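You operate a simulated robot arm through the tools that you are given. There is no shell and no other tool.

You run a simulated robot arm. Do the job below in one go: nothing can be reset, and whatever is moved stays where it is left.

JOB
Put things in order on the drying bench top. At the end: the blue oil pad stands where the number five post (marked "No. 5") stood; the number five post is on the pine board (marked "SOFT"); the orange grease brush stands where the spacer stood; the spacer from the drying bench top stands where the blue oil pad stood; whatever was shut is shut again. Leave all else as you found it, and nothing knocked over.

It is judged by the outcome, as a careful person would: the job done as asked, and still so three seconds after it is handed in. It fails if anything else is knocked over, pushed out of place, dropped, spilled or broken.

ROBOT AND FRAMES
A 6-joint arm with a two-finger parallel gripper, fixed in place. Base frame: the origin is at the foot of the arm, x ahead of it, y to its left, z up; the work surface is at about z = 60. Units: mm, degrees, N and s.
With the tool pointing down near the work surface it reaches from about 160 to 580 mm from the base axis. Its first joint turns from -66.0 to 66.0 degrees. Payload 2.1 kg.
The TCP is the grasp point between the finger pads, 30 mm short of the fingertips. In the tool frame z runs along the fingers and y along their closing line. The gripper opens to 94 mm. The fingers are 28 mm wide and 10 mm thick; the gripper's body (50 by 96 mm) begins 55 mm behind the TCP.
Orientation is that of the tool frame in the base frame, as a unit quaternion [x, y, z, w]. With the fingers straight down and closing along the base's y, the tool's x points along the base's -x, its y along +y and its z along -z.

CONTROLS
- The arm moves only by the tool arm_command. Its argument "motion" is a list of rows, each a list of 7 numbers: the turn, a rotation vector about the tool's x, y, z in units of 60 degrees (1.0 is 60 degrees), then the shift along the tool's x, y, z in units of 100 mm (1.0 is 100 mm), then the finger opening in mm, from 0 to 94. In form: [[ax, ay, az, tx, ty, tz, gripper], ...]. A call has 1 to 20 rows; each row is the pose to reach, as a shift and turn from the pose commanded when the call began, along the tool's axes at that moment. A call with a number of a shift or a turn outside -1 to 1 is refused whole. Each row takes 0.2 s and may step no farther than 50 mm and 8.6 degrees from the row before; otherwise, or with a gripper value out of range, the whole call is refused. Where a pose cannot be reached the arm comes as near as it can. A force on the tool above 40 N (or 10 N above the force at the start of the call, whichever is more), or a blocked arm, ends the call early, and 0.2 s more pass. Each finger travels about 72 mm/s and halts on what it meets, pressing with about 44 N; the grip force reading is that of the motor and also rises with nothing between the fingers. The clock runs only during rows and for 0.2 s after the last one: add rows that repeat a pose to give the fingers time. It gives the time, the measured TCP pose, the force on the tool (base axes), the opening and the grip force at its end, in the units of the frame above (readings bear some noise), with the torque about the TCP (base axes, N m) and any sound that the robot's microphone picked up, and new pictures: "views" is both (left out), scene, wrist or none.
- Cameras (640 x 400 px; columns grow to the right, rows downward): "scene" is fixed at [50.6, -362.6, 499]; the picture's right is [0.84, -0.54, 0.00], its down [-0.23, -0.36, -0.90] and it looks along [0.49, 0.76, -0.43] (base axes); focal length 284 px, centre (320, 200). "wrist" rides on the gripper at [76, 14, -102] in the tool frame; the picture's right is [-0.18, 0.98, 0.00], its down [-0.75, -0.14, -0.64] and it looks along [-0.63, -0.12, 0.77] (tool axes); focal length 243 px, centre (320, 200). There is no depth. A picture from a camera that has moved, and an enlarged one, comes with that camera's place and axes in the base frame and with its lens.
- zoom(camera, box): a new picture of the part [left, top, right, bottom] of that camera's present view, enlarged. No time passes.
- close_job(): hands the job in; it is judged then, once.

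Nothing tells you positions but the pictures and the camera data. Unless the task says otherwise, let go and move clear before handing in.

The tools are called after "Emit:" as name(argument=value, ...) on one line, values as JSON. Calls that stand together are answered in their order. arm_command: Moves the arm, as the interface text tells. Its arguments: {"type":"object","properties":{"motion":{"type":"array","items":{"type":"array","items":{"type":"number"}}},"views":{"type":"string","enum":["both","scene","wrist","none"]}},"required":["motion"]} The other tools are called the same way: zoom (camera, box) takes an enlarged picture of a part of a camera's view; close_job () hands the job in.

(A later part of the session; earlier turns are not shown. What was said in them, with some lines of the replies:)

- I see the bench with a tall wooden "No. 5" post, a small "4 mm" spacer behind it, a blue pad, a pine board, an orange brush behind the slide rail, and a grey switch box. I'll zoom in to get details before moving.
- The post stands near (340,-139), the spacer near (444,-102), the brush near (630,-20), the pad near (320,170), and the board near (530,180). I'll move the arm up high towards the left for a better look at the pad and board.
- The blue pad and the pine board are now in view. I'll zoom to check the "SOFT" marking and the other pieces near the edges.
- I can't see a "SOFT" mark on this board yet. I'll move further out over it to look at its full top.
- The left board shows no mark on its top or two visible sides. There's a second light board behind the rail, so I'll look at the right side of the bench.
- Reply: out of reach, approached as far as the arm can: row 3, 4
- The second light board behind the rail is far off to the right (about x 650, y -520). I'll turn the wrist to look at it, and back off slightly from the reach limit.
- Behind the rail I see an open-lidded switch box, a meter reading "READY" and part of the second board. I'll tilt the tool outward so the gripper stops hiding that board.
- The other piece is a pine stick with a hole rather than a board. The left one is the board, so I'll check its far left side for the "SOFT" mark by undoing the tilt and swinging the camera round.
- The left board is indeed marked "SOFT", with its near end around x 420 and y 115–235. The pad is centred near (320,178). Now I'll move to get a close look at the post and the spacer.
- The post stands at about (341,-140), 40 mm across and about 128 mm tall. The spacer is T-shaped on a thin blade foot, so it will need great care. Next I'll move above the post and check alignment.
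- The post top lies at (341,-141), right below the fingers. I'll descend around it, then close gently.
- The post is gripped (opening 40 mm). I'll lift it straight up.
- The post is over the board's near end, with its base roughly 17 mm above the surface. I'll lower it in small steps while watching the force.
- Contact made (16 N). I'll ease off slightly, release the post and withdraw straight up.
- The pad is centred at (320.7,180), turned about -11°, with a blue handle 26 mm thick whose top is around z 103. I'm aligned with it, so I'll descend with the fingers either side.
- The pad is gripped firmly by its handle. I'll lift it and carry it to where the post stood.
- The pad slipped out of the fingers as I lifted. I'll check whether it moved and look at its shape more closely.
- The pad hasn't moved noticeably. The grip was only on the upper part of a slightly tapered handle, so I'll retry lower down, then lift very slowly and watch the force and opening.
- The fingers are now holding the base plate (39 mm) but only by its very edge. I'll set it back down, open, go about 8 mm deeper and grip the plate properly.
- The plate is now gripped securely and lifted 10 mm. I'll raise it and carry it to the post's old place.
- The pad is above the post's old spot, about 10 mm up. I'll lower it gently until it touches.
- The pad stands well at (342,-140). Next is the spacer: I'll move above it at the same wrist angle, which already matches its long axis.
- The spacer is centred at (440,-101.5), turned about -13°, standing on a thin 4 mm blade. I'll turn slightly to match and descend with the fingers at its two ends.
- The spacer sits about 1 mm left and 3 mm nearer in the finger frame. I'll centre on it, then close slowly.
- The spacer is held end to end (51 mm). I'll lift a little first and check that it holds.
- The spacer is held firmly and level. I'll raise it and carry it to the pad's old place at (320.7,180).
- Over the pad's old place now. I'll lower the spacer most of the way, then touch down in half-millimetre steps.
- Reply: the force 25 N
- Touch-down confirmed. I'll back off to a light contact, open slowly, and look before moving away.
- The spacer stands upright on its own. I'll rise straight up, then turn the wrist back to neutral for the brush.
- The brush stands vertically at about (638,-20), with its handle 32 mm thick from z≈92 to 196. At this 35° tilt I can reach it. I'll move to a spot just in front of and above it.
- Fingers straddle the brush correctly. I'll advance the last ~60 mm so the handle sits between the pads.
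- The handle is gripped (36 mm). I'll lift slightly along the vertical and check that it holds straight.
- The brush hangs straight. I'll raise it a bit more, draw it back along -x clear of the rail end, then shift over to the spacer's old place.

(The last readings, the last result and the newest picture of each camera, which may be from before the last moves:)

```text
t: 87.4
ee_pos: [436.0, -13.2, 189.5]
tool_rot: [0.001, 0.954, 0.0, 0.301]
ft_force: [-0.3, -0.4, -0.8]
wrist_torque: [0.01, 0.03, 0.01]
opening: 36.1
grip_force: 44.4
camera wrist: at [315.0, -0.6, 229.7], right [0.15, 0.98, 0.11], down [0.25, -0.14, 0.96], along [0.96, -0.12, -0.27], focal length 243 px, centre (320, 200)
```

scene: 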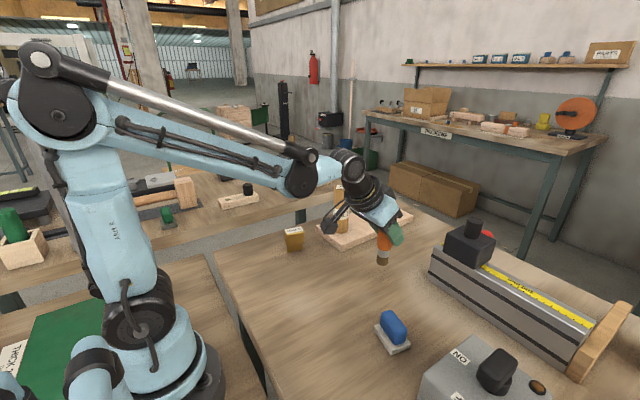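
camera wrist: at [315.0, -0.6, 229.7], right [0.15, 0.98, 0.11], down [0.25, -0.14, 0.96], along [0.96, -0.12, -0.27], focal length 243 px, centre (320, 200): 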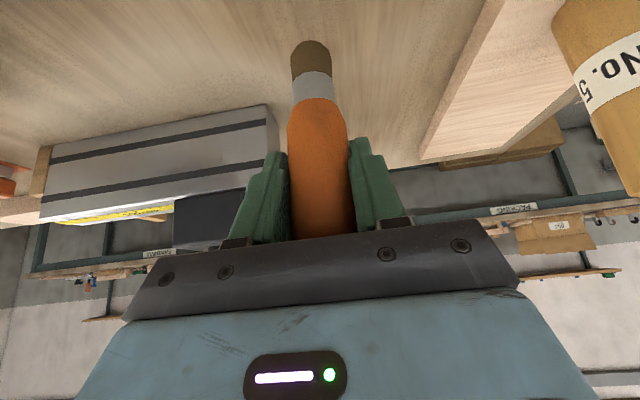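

Emit:
zoom(camera="wrist", box=[180, 30, 440, 250])

Emit:
zoom(camera="scene", box=[320, 180, 460, 300])

```text
1.82 times, centred on (310, 140) of wrist
camera zoom: at [315.0, -0.6, 229.7], right [0.15, 0.98, 0.11], down [0.25, -0.14, 0.96], along [0.96, -0.12, -0.27], focal length 441 px, centre (338, 309)
```

zoom: 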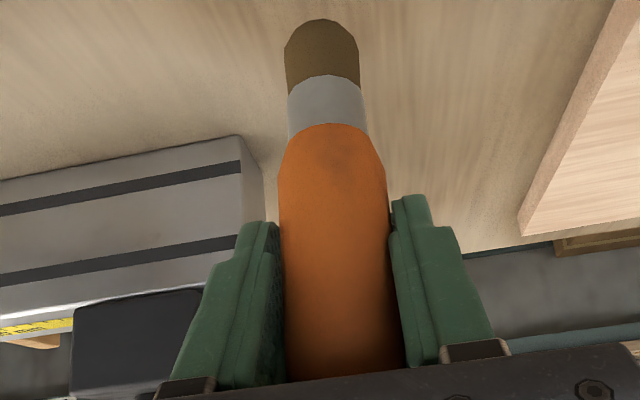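

```text
3.33 times, centred on (390, 240) of scene
camera zoom: at [50.6, -362.6, 499.0], right [0.84, -0.54, 0.0], down [-0.23, -0.36, -0.9], along [0.49, 0.76, -0.43], focal length 946 px, centre (87, 67)
```

zoom: 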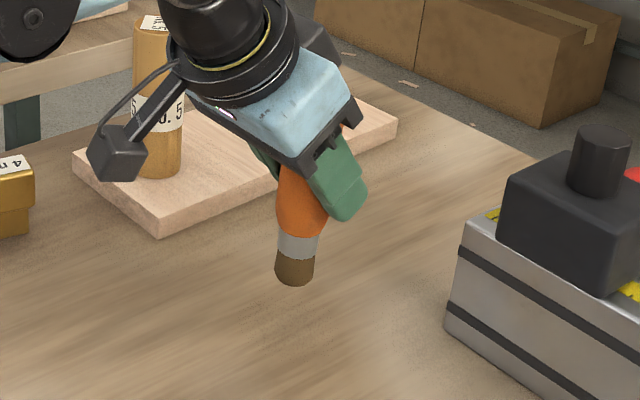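

The brush is slowly tipping in the grip: its tip has drifted about 4 mm to +y. I'll move to the spacer's spot promptly, correcting that small tilt on the way down.

Emit:
arm_command(motion=[[0.018, 0, -0.0125, 0, -0.3, 0, 20], [0.0354, 0, -0.025, 0, -0.65, 0, 20], [0.0354, 0, -0.025, 0.008, -0.885, -0.006, 20], [0.0354, 0, -0.025, 0.09, -0.885, 0.115, 20], [0.0354, 0, -0.025, 0.16, -0.885, 0.22, 20], [0.0354, 0, -0.025, 0.2, -0.885, 0.272, 20]], views="both")

Emit:
zoom(camera="wrist", box=[180, 30, 440, 250])

Emit:
zoom(camera="scene", box=[360, 220, 480, 320])

```text
t: 88.8
ee_pos: [436.4, -103.0, 156.2]
tool_rot: [-0.008, 0.954, -0.021, 0.3]
ft_force: [0.1, -0.5, 0.0]
wrist_torque: [0.01, -0.01, 0.02]
opening: 36.2
grip_force: 44.2
camera wrist: at [315.2, -87.6, 195.5], right [0.15, 0.99, 0.06], down [0.25, -0.1, 0.96], along [0.96, -0.13, -0.26], focal length 243 px, centre (320, 200)
```

scene: 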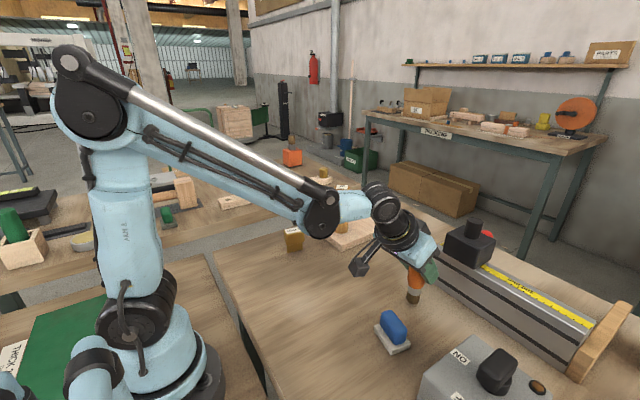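
wrist: 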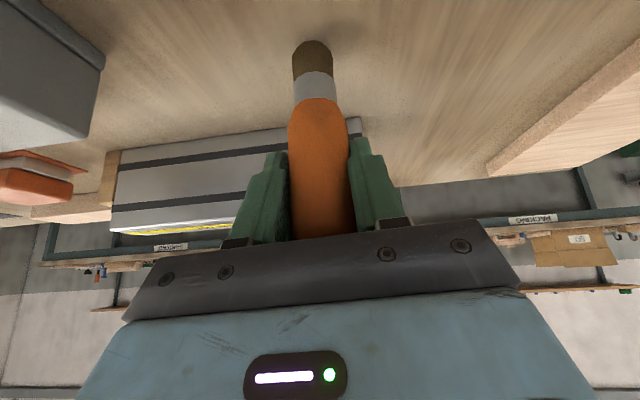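

```text
1.82 times, centred on (310, 140) of wrist
camera zoom: at [315.2, -87.6, 195.5], right [0.15, 0.99, 0.06], down [0.25, -0.1, 0.96], along [0.96, -0.13, -0.26], focal length 441 px, centre (338, 309)
```

zoom: 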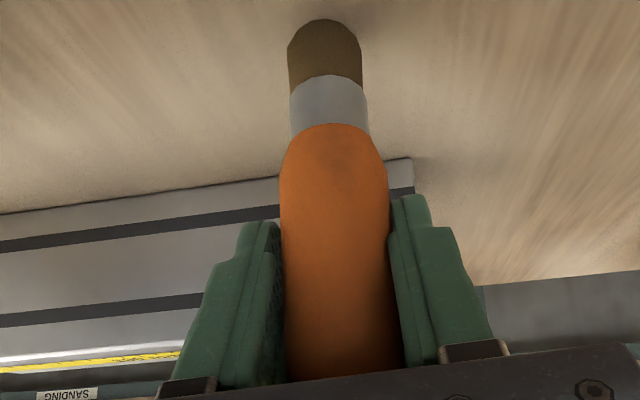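

```text
4.00 times, centred on (420, 270) of scene
camera zoom: at [50.6, -362.6, 499.0], right [0.84, -0.54, 0.0], down [-0.23, -0.36, -0.9], along [0.49, 0.76, -0.43], focal length 1135 px, centre (-80, -80)
```

zoom: 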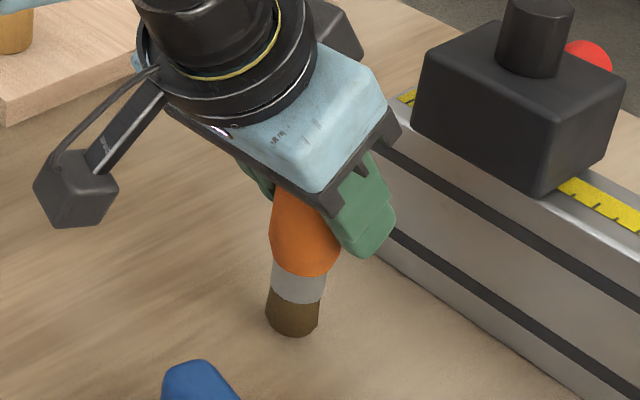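

Emit:
arm_command(motion=[[0, 0, 0, 0.017, 0, 0.025, 20], [0, 0, 0, 0.032, 0, 0.045, 20], [0, 0, 0, 0.036, 0, 0.051, 20]], views="none")

Emit:
arm_command(motion=[[0, 0, 0, 0.003, 0, 0.004, 20], [0, 0, 0, 0.003, 0, 0.004, 20]], views="none")

```text
t: 89.6
ee_pos: [436.0, -104.8, 149.7]
tool_rot: [-0.006, 0.954, -0.022, 0.3]
ft_force: [-0.2, -0.7, -1.5]
wrist_torque: [0.04, 0.02, 0.0]
opening: 35.7
grip_force: 44.5
```

```text
t: 90.2
ee_pos: [436.4, -102.6, 149.0]
tool_rot: [-0.008, 0.954, -0.021, 0.3]
ft_force: [0.5, 0.1, -1.5]
wrist_torque: [-0.02, 0.01, -0.01]
opening: 36.1
grip_force: 43.7
```

Emit:
arm_command(motion=[[0, 0, 0, 0.003, 0, 0.004, 20], [0, 0, 0, 0.003, 0, 0.004, 20]], views="none")

Emit:
arm_command(motion=[[0, 0, 0, 0.003, 0, 0.004, 20], [0, 0, 0, 0.003, 0, 0.004, 20]], views="none")

```text
t: 90.8
ee_pos: [436.8, -102.6, 147.9]
tool_rot: [-0.006, 0.954, -0.022, 0.3]
ft_force: [-0.2, -0.4, -0.8]
wrist_torque: [0.02, -0.03, 0.0]
opening: 35.6
grip_force: 43.6
```

```text
t: 91.4
ee_pos: [436.0, -101.9, 147.8]
tool_rot: [-0.006, 0.954, -0.022, 0.3]
ft_force: [0.0, -0.3, -0.8]
wrist_torque: [-0.01, 0.0, 0.01]
opening: 36.0
grip_force: 44.0
```

Emit:
arm_command(motion=[[0, 0, 0, 0.003, 0, 0.004, 20], [0, 0, 0, 0.003, 0, 0.004, 20]], views="none")

Emit:
zoom(camera="scene", box=[380, 260, 460, 320])

Emit:
zoom(camera="wrist", box=[180, 30, 440, 250])

```text
t: 92.0
ee_pos: [436.4, -102.6, 148.2]
tool_rot: [-0.006, 0.953, -0.021, 0.302]
ft_force: [-2.8, 1.4, 13.6]
wrist_torque: [0.17, 0.3, 0.04]
opening: 36.0
grip_force: 44.3
```

```text
6.67 times, centred on (420, 290) of scene
camera zoom: at [50.6, -362.6, 499.0], right [0.84, -0.54, 0.0], down [-0.23, -0.36, -0.9], along [0.49, 0.76, -0.43], focal length 1892 px, centre (-347, -400)
```

zoom: 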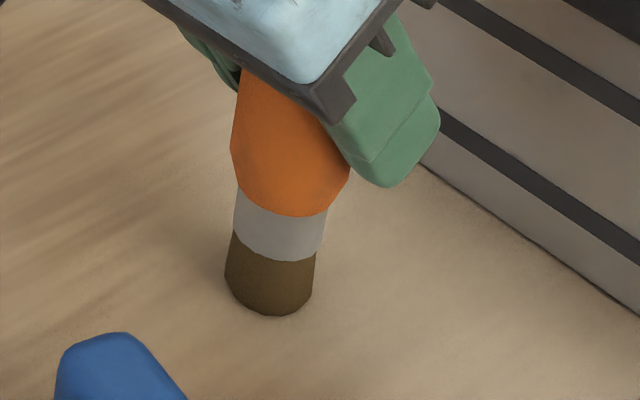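

```text
1.82 times, centred on (310, 140) of wrist
camera zoom: at [315.2, -87.4, 186.9], right [0.15, 0.99, 0.06], down [0.25, -0.1, 0.96], along [0.96, -0.13, -0.26], focal length 441 px, centre (338, 309)
```

zoom: 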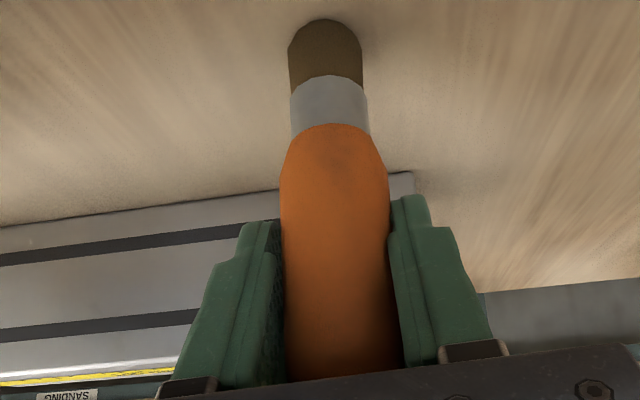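

The brush touches down evenly. I'll ease off slightly and open the fingers slowly.

Emit:
arm_command(motion=[[0, 0, 0, -0.002, 0, -0.003, 20], [0, 0, 0, -0.002, 0, -0.003, 34], [0, 0, 0, -0.002, 0, -0.003, 37], [0, 0, 0, -0.002, 0, -0.003, 40], [0, 0, 0, -0.002, 0, -0.003, 45], [0, 0, 0, -0.002, 0, -0.003, 52], [0, 0, 0, -0.002, 0, -0.003, 62], [0, 0, 0, -0.002, 0, -0.003, 74], [0, 0, 0, -0.002, 0, -0.003, 74]], views="both")

Emit:
zoom(camera="scene", box=[360, 220, 480, 320])

Emit:
zoom(camera="wrist", box=[180, 30, 440, 250])

```text
t: 94.0
ee_pos: [436.5, -102.3, 148.3]
tool_rot: [-0.006, 0.954, -0.022, 0.3]
ft_force: [0.7, 0.0, 1.1]
wrist_torque: [-0.01, -0.01, 0.02]
opening: 74.0
grip_force: 0.1
camera wrist: at [314.9, -87.6, 186.9], right [0.15, 0.99, 0.06], down [0.25, -0.1, 0.96], along [0.96, -0.13, -0.26], focal length 243 px, centre (320, 200)
```

scene: 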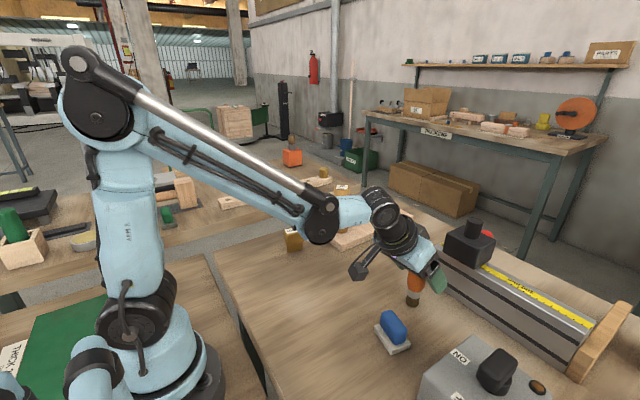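
wrist: 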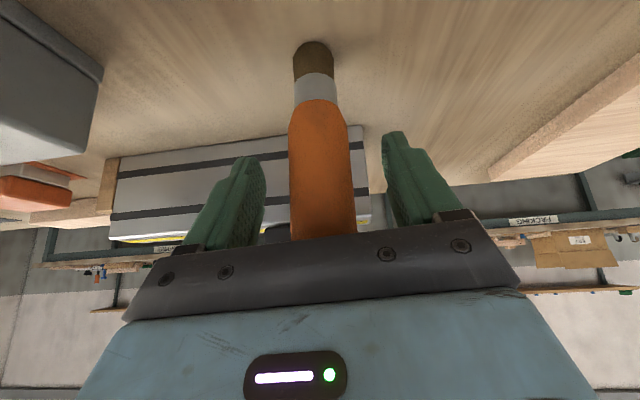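

```text
4.00 times, centred on (420, 270) of scene
camera zoom: at [50.6, -362.6, 499.0], right [0.84, -0.54, 0.0], down [-0.23, -0.36, -0.9], along [0.49, 0.76, -0.43], focal length 1135 px, centre (-80, -80)
```

zoom: 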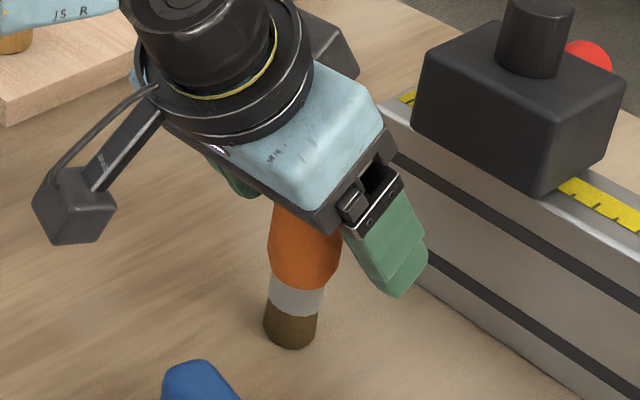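

```text
1.82 times, centred on (310, 140) of wrist
camera zoom: at [314.9, -87.6, 186.9], right [0.15, 0.99, 0.06], down [0.25, -0.1, 0.96], along [0.96, -0.13, -0.26], focal length 441 px, centre (338, 309)
```

zoom: 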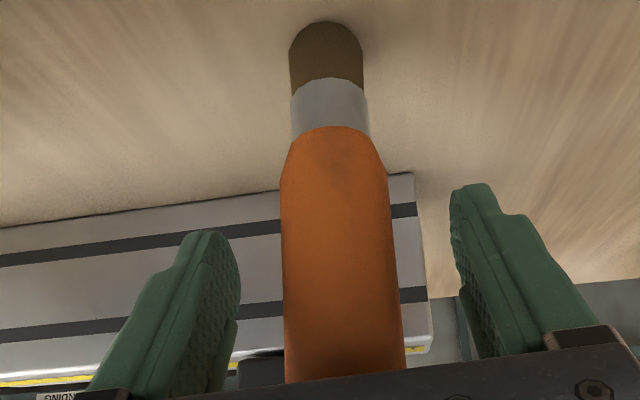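

The brush stands upright on its own. I'll back the gripper away along the fingers' direction, clear of it.

Emit:
arm_command(motion=[[0, 0, 0, 0, 0, -0.15, 80], [0, 0, 0, 0, -0.01, -0.35, 80], [0, 0, 0, 0, -0.025, -0.65, 80], [0, 0, 0, 0, -0.037, -1.0, 80], [0, 0, 0, 0, -0.037, -1.0, 80]], views="both")

Emit:
zoom(camera="scene", box=[360, 200, 480, 320])

Emit:
zoom(camera="wrist", box=[220, 30, 420, 230])

```text
t: 95.2
ee_pos: [380.1, -102.3, 230.1]
tool_rot: [-0.007, 0.954, -0.022, 0.3]
ft_force: [-0.3, -0.7, 0.4]
wrist_torque: [-0.02, -0.01, -0.03]
opening: 80.0
grip_force: 0.0
camera wrist: at [257.7, -87.3, 268.7], right [0.15, 0.99, 0.06], down [0.25, -0.1, 0.96], along [0.96, -0.13, -0.26], focal length 243 px, centre (320, 200)
```

scene: 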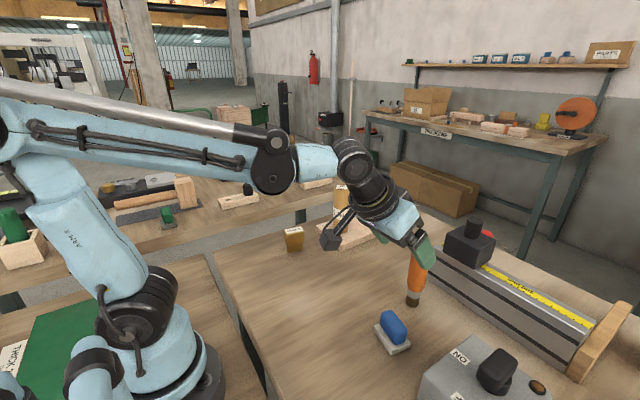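
wrist: 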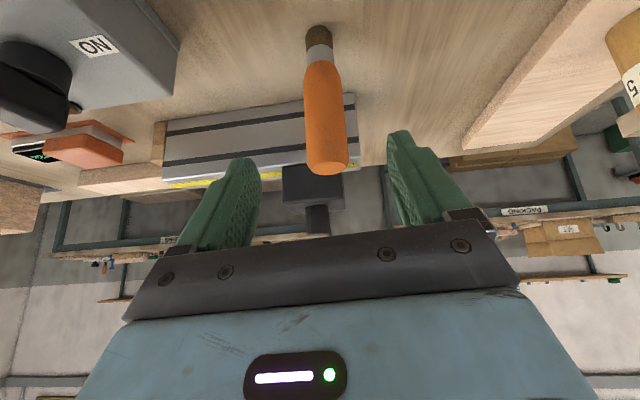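

```text
3.33 times, centred on (420, 260) of scene
camera zoom: at [50.6, -362.6, 499.0], right [0.84, -0.54, 0.0], down [-0.23, -0.36, -0.9], along [0.49, 0.76, -0.43], focal length 946 px, centre (-13, 0)
```

zoom: 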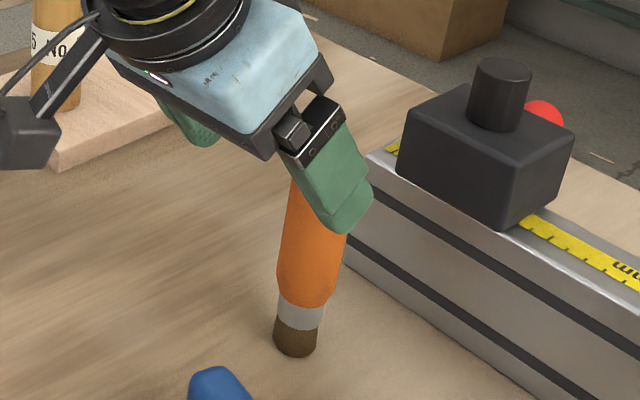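

```text
2.00 times, centred on (320, 130) of wrist
camera zoom: at [257.7, -87.3, 268.7], right [0.15, 0.99, 0.06], down [0.25, -0.1, 0.96], along [0.96, -0.13, -0.26], focal length 485 px, centre (320, 340)
```

zoom: 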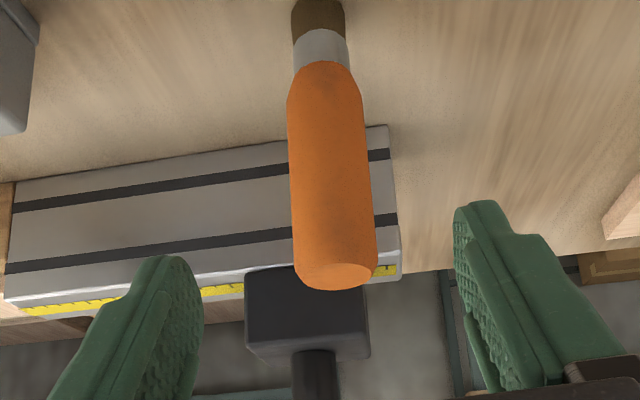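

Emit:
arm_command(motion=[[0, 0, 0, 0, -0.01, -0.3, 80], [0, 0, 0, 0, -0.02, -0.6, 80], [0, 0, 0, 0, -0.03, -0.8, 80]], views="none")

Emit:
arm_command(motion=[[-0.018, 0.12, 0.012, 0, 0, -0.05, 80], [-0.035, 0.24, 0.025, 0, 0, -0.1, 80], [-0.035, 0.36, 0.025, 0, 0, -0.15, 80], [-0.035, 0.48, 0.025, 0, 0, -0.2, 80], [-0.035, 0.583, 0.025, 0, 0, -0.25, 80], [-0.035, 0.583, 0.025, 0, 0, -0.25, 80]], views="both")

```text
t: 96.0
ee_pos: [331.5, -102.8, 295.5]
tool_rot: [-0.007, 0.953, -0.021, 0.301]
ft_force: [0.0, 0.0, -0.3]
wrist_torque: [0.0, -0.01, -0.01]
opening: 79.8
grip_force: 0.0
```

```text
t: 97.4
ee_pos: [320.1, -102.3, 315.4]
tool_rot: [0.006, 1.0, -0.001, 0.0]
ft_force: [0.5, 0.0, -0.8]
wrist_torque: [0.0, -0.03, -0.03]
opening: 79.8
grip_force: 0.1
camera wrist: at [243.2, -86.9, 418.0], right [0.2, 0.98, 0.0], down [0.75, -0.15, 0.64], along [0.63, -0.13, -0.77], focal length 243 px, centre (320, 200)
```

scene: 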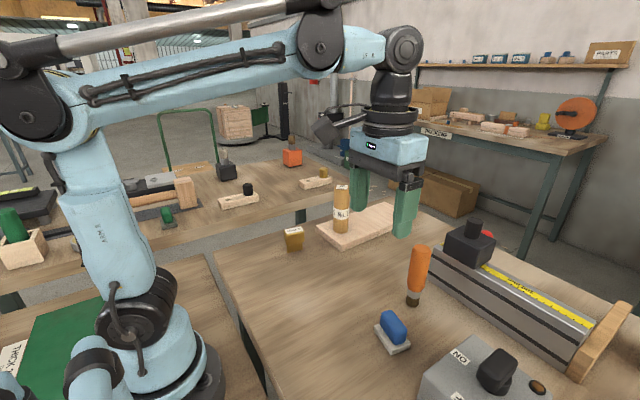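
wrist: 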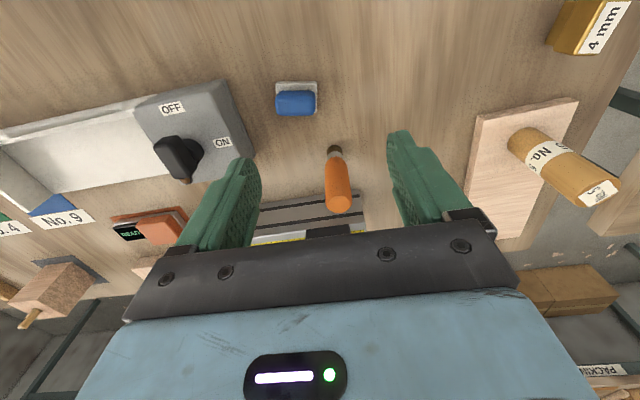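

Everything appears to be in place. I'll take a final close look at the whole bench before handing in.

Emit:
zoom(camera="scene", box=[260, 180, 440, 290])

Emit:
zoom(camera="scene", box=[340, 210, 640, 400])

Emit:
arm_command(motion=[[0, 0, 0, 0.1, 0, -0.1, 80], [0, 0, 0, 0.2, 0, -0.2, 80], [0, 0, 0, 0.2, 0, -0.2, 80], [0, 0, 0, 0.2, 0, -0.2, 80]], views="both")

```text
3.56 times, centred on (350, 235) of scene
camera zoom: at [50.6, -362.6, 499.0], right [0.84, -0.54, 0.0], down [-0.23, -0.36, -0.9], along [0.49, 0.76, -0.43], focal length 1009 px, centre (213, 76)
```

zoom: 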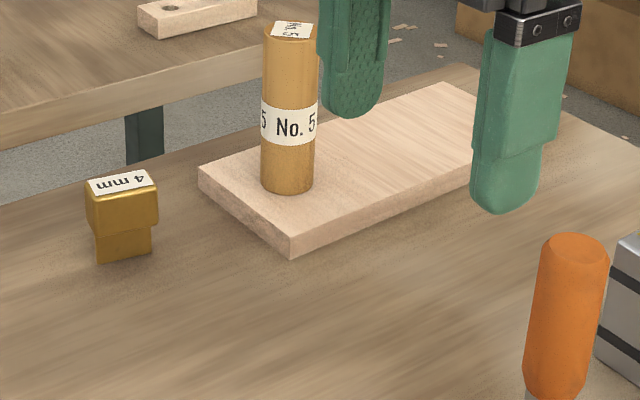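

```text
2.11 times, centred on (490, 305) of scene
camera zoom: at [50.6, -362.6, 499.0], right [0.84, -0.54, 0.0], down [-0.23, -0.36, -0.9], along [0.49, 0.76, -0.43], focal length 597 px, centre (-38, -21)
```

zoom: 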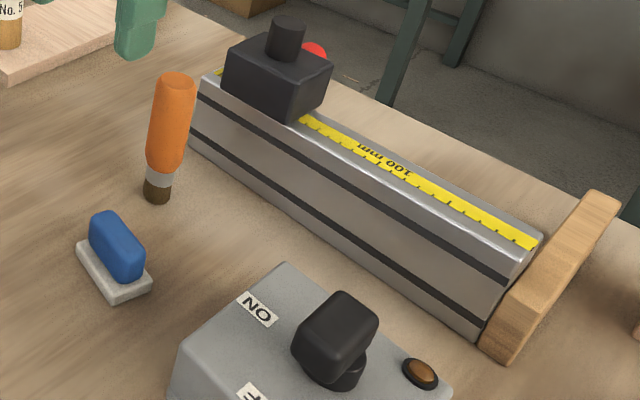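

```text
t: 98.4
ee_pos: [299.7, -100.6, 337.1]
tool_rot: [0.007, 1.0, -0.002, 0.0]
ft_force: [-0.8, 0.5, 0.0]
wrist_torque: [0.0, -0.01, 0.02]
opening: 79.8
grip_force: 0.1
camera wrist: at [222.9, -87.0, 438.4], right [0.2, 0.98, 0.0], down [0.75, -0.15, 0.64], along [0.63, -0.13, -0.77], focal length 243 px, centre (320, 200)
```

scene: 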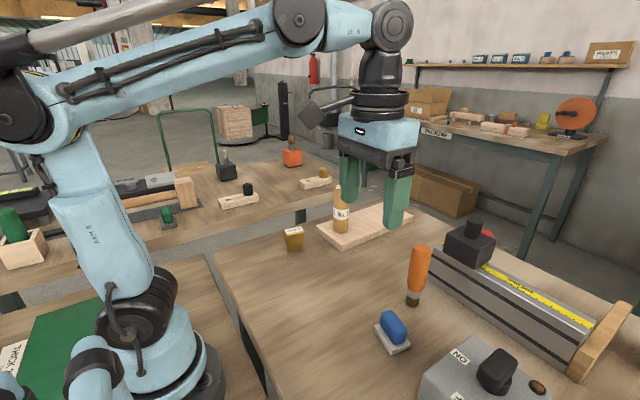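
wrist: 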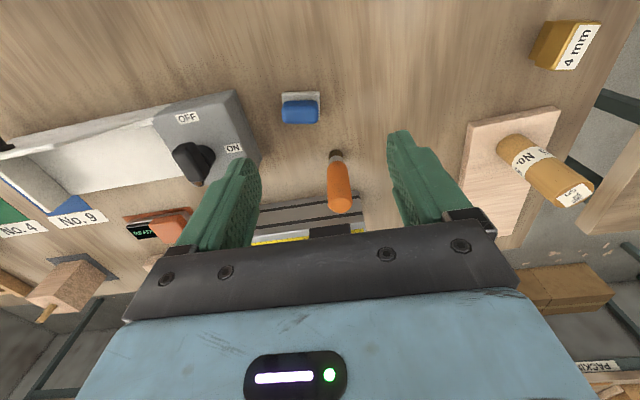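

All four pieces stand upright where they should. The No. 5 post is on the "SOFT" board, the blue pad is where the post was, the spacer is where the pad was, and the brush is where the spacer was. Nothing else has moved, nothing shut was opened, and the gripper is clear, so I'm handing in.

Emit:
close_job()

```text
The job is handed in.
```

The bench is set out as you asked, and the job is handed in. In the last pictures before hand-in, all four pieces were standing upright and the gripper was clear of them.

| Item | Now stands |
|---|---|
| Number five post | On the pine board; I found the "SOFT" mark on the board's left edge |
| Blue oil pad | Where the post stood, within about 2 mm |
| Spacer | Where the pad stood, within about 2 mm |
| Orange grease brush | Where the spacer stood, within about 3 mm, bristles down |

- **Oil pad:** it slipped out of the fingers on the first lift, by its handle. It stayed upright and moved by no more than about 2 mm. I then gripped it by its base plate, and that held.
- **Grease brush:** it tilted a few degrees in the grip while being carried. I corrected for that before setting it down, and it stood straight once released.

I opened nothing, so there was nothing to shut again. The slide rail, switch box, meter and board look the same as at the start.
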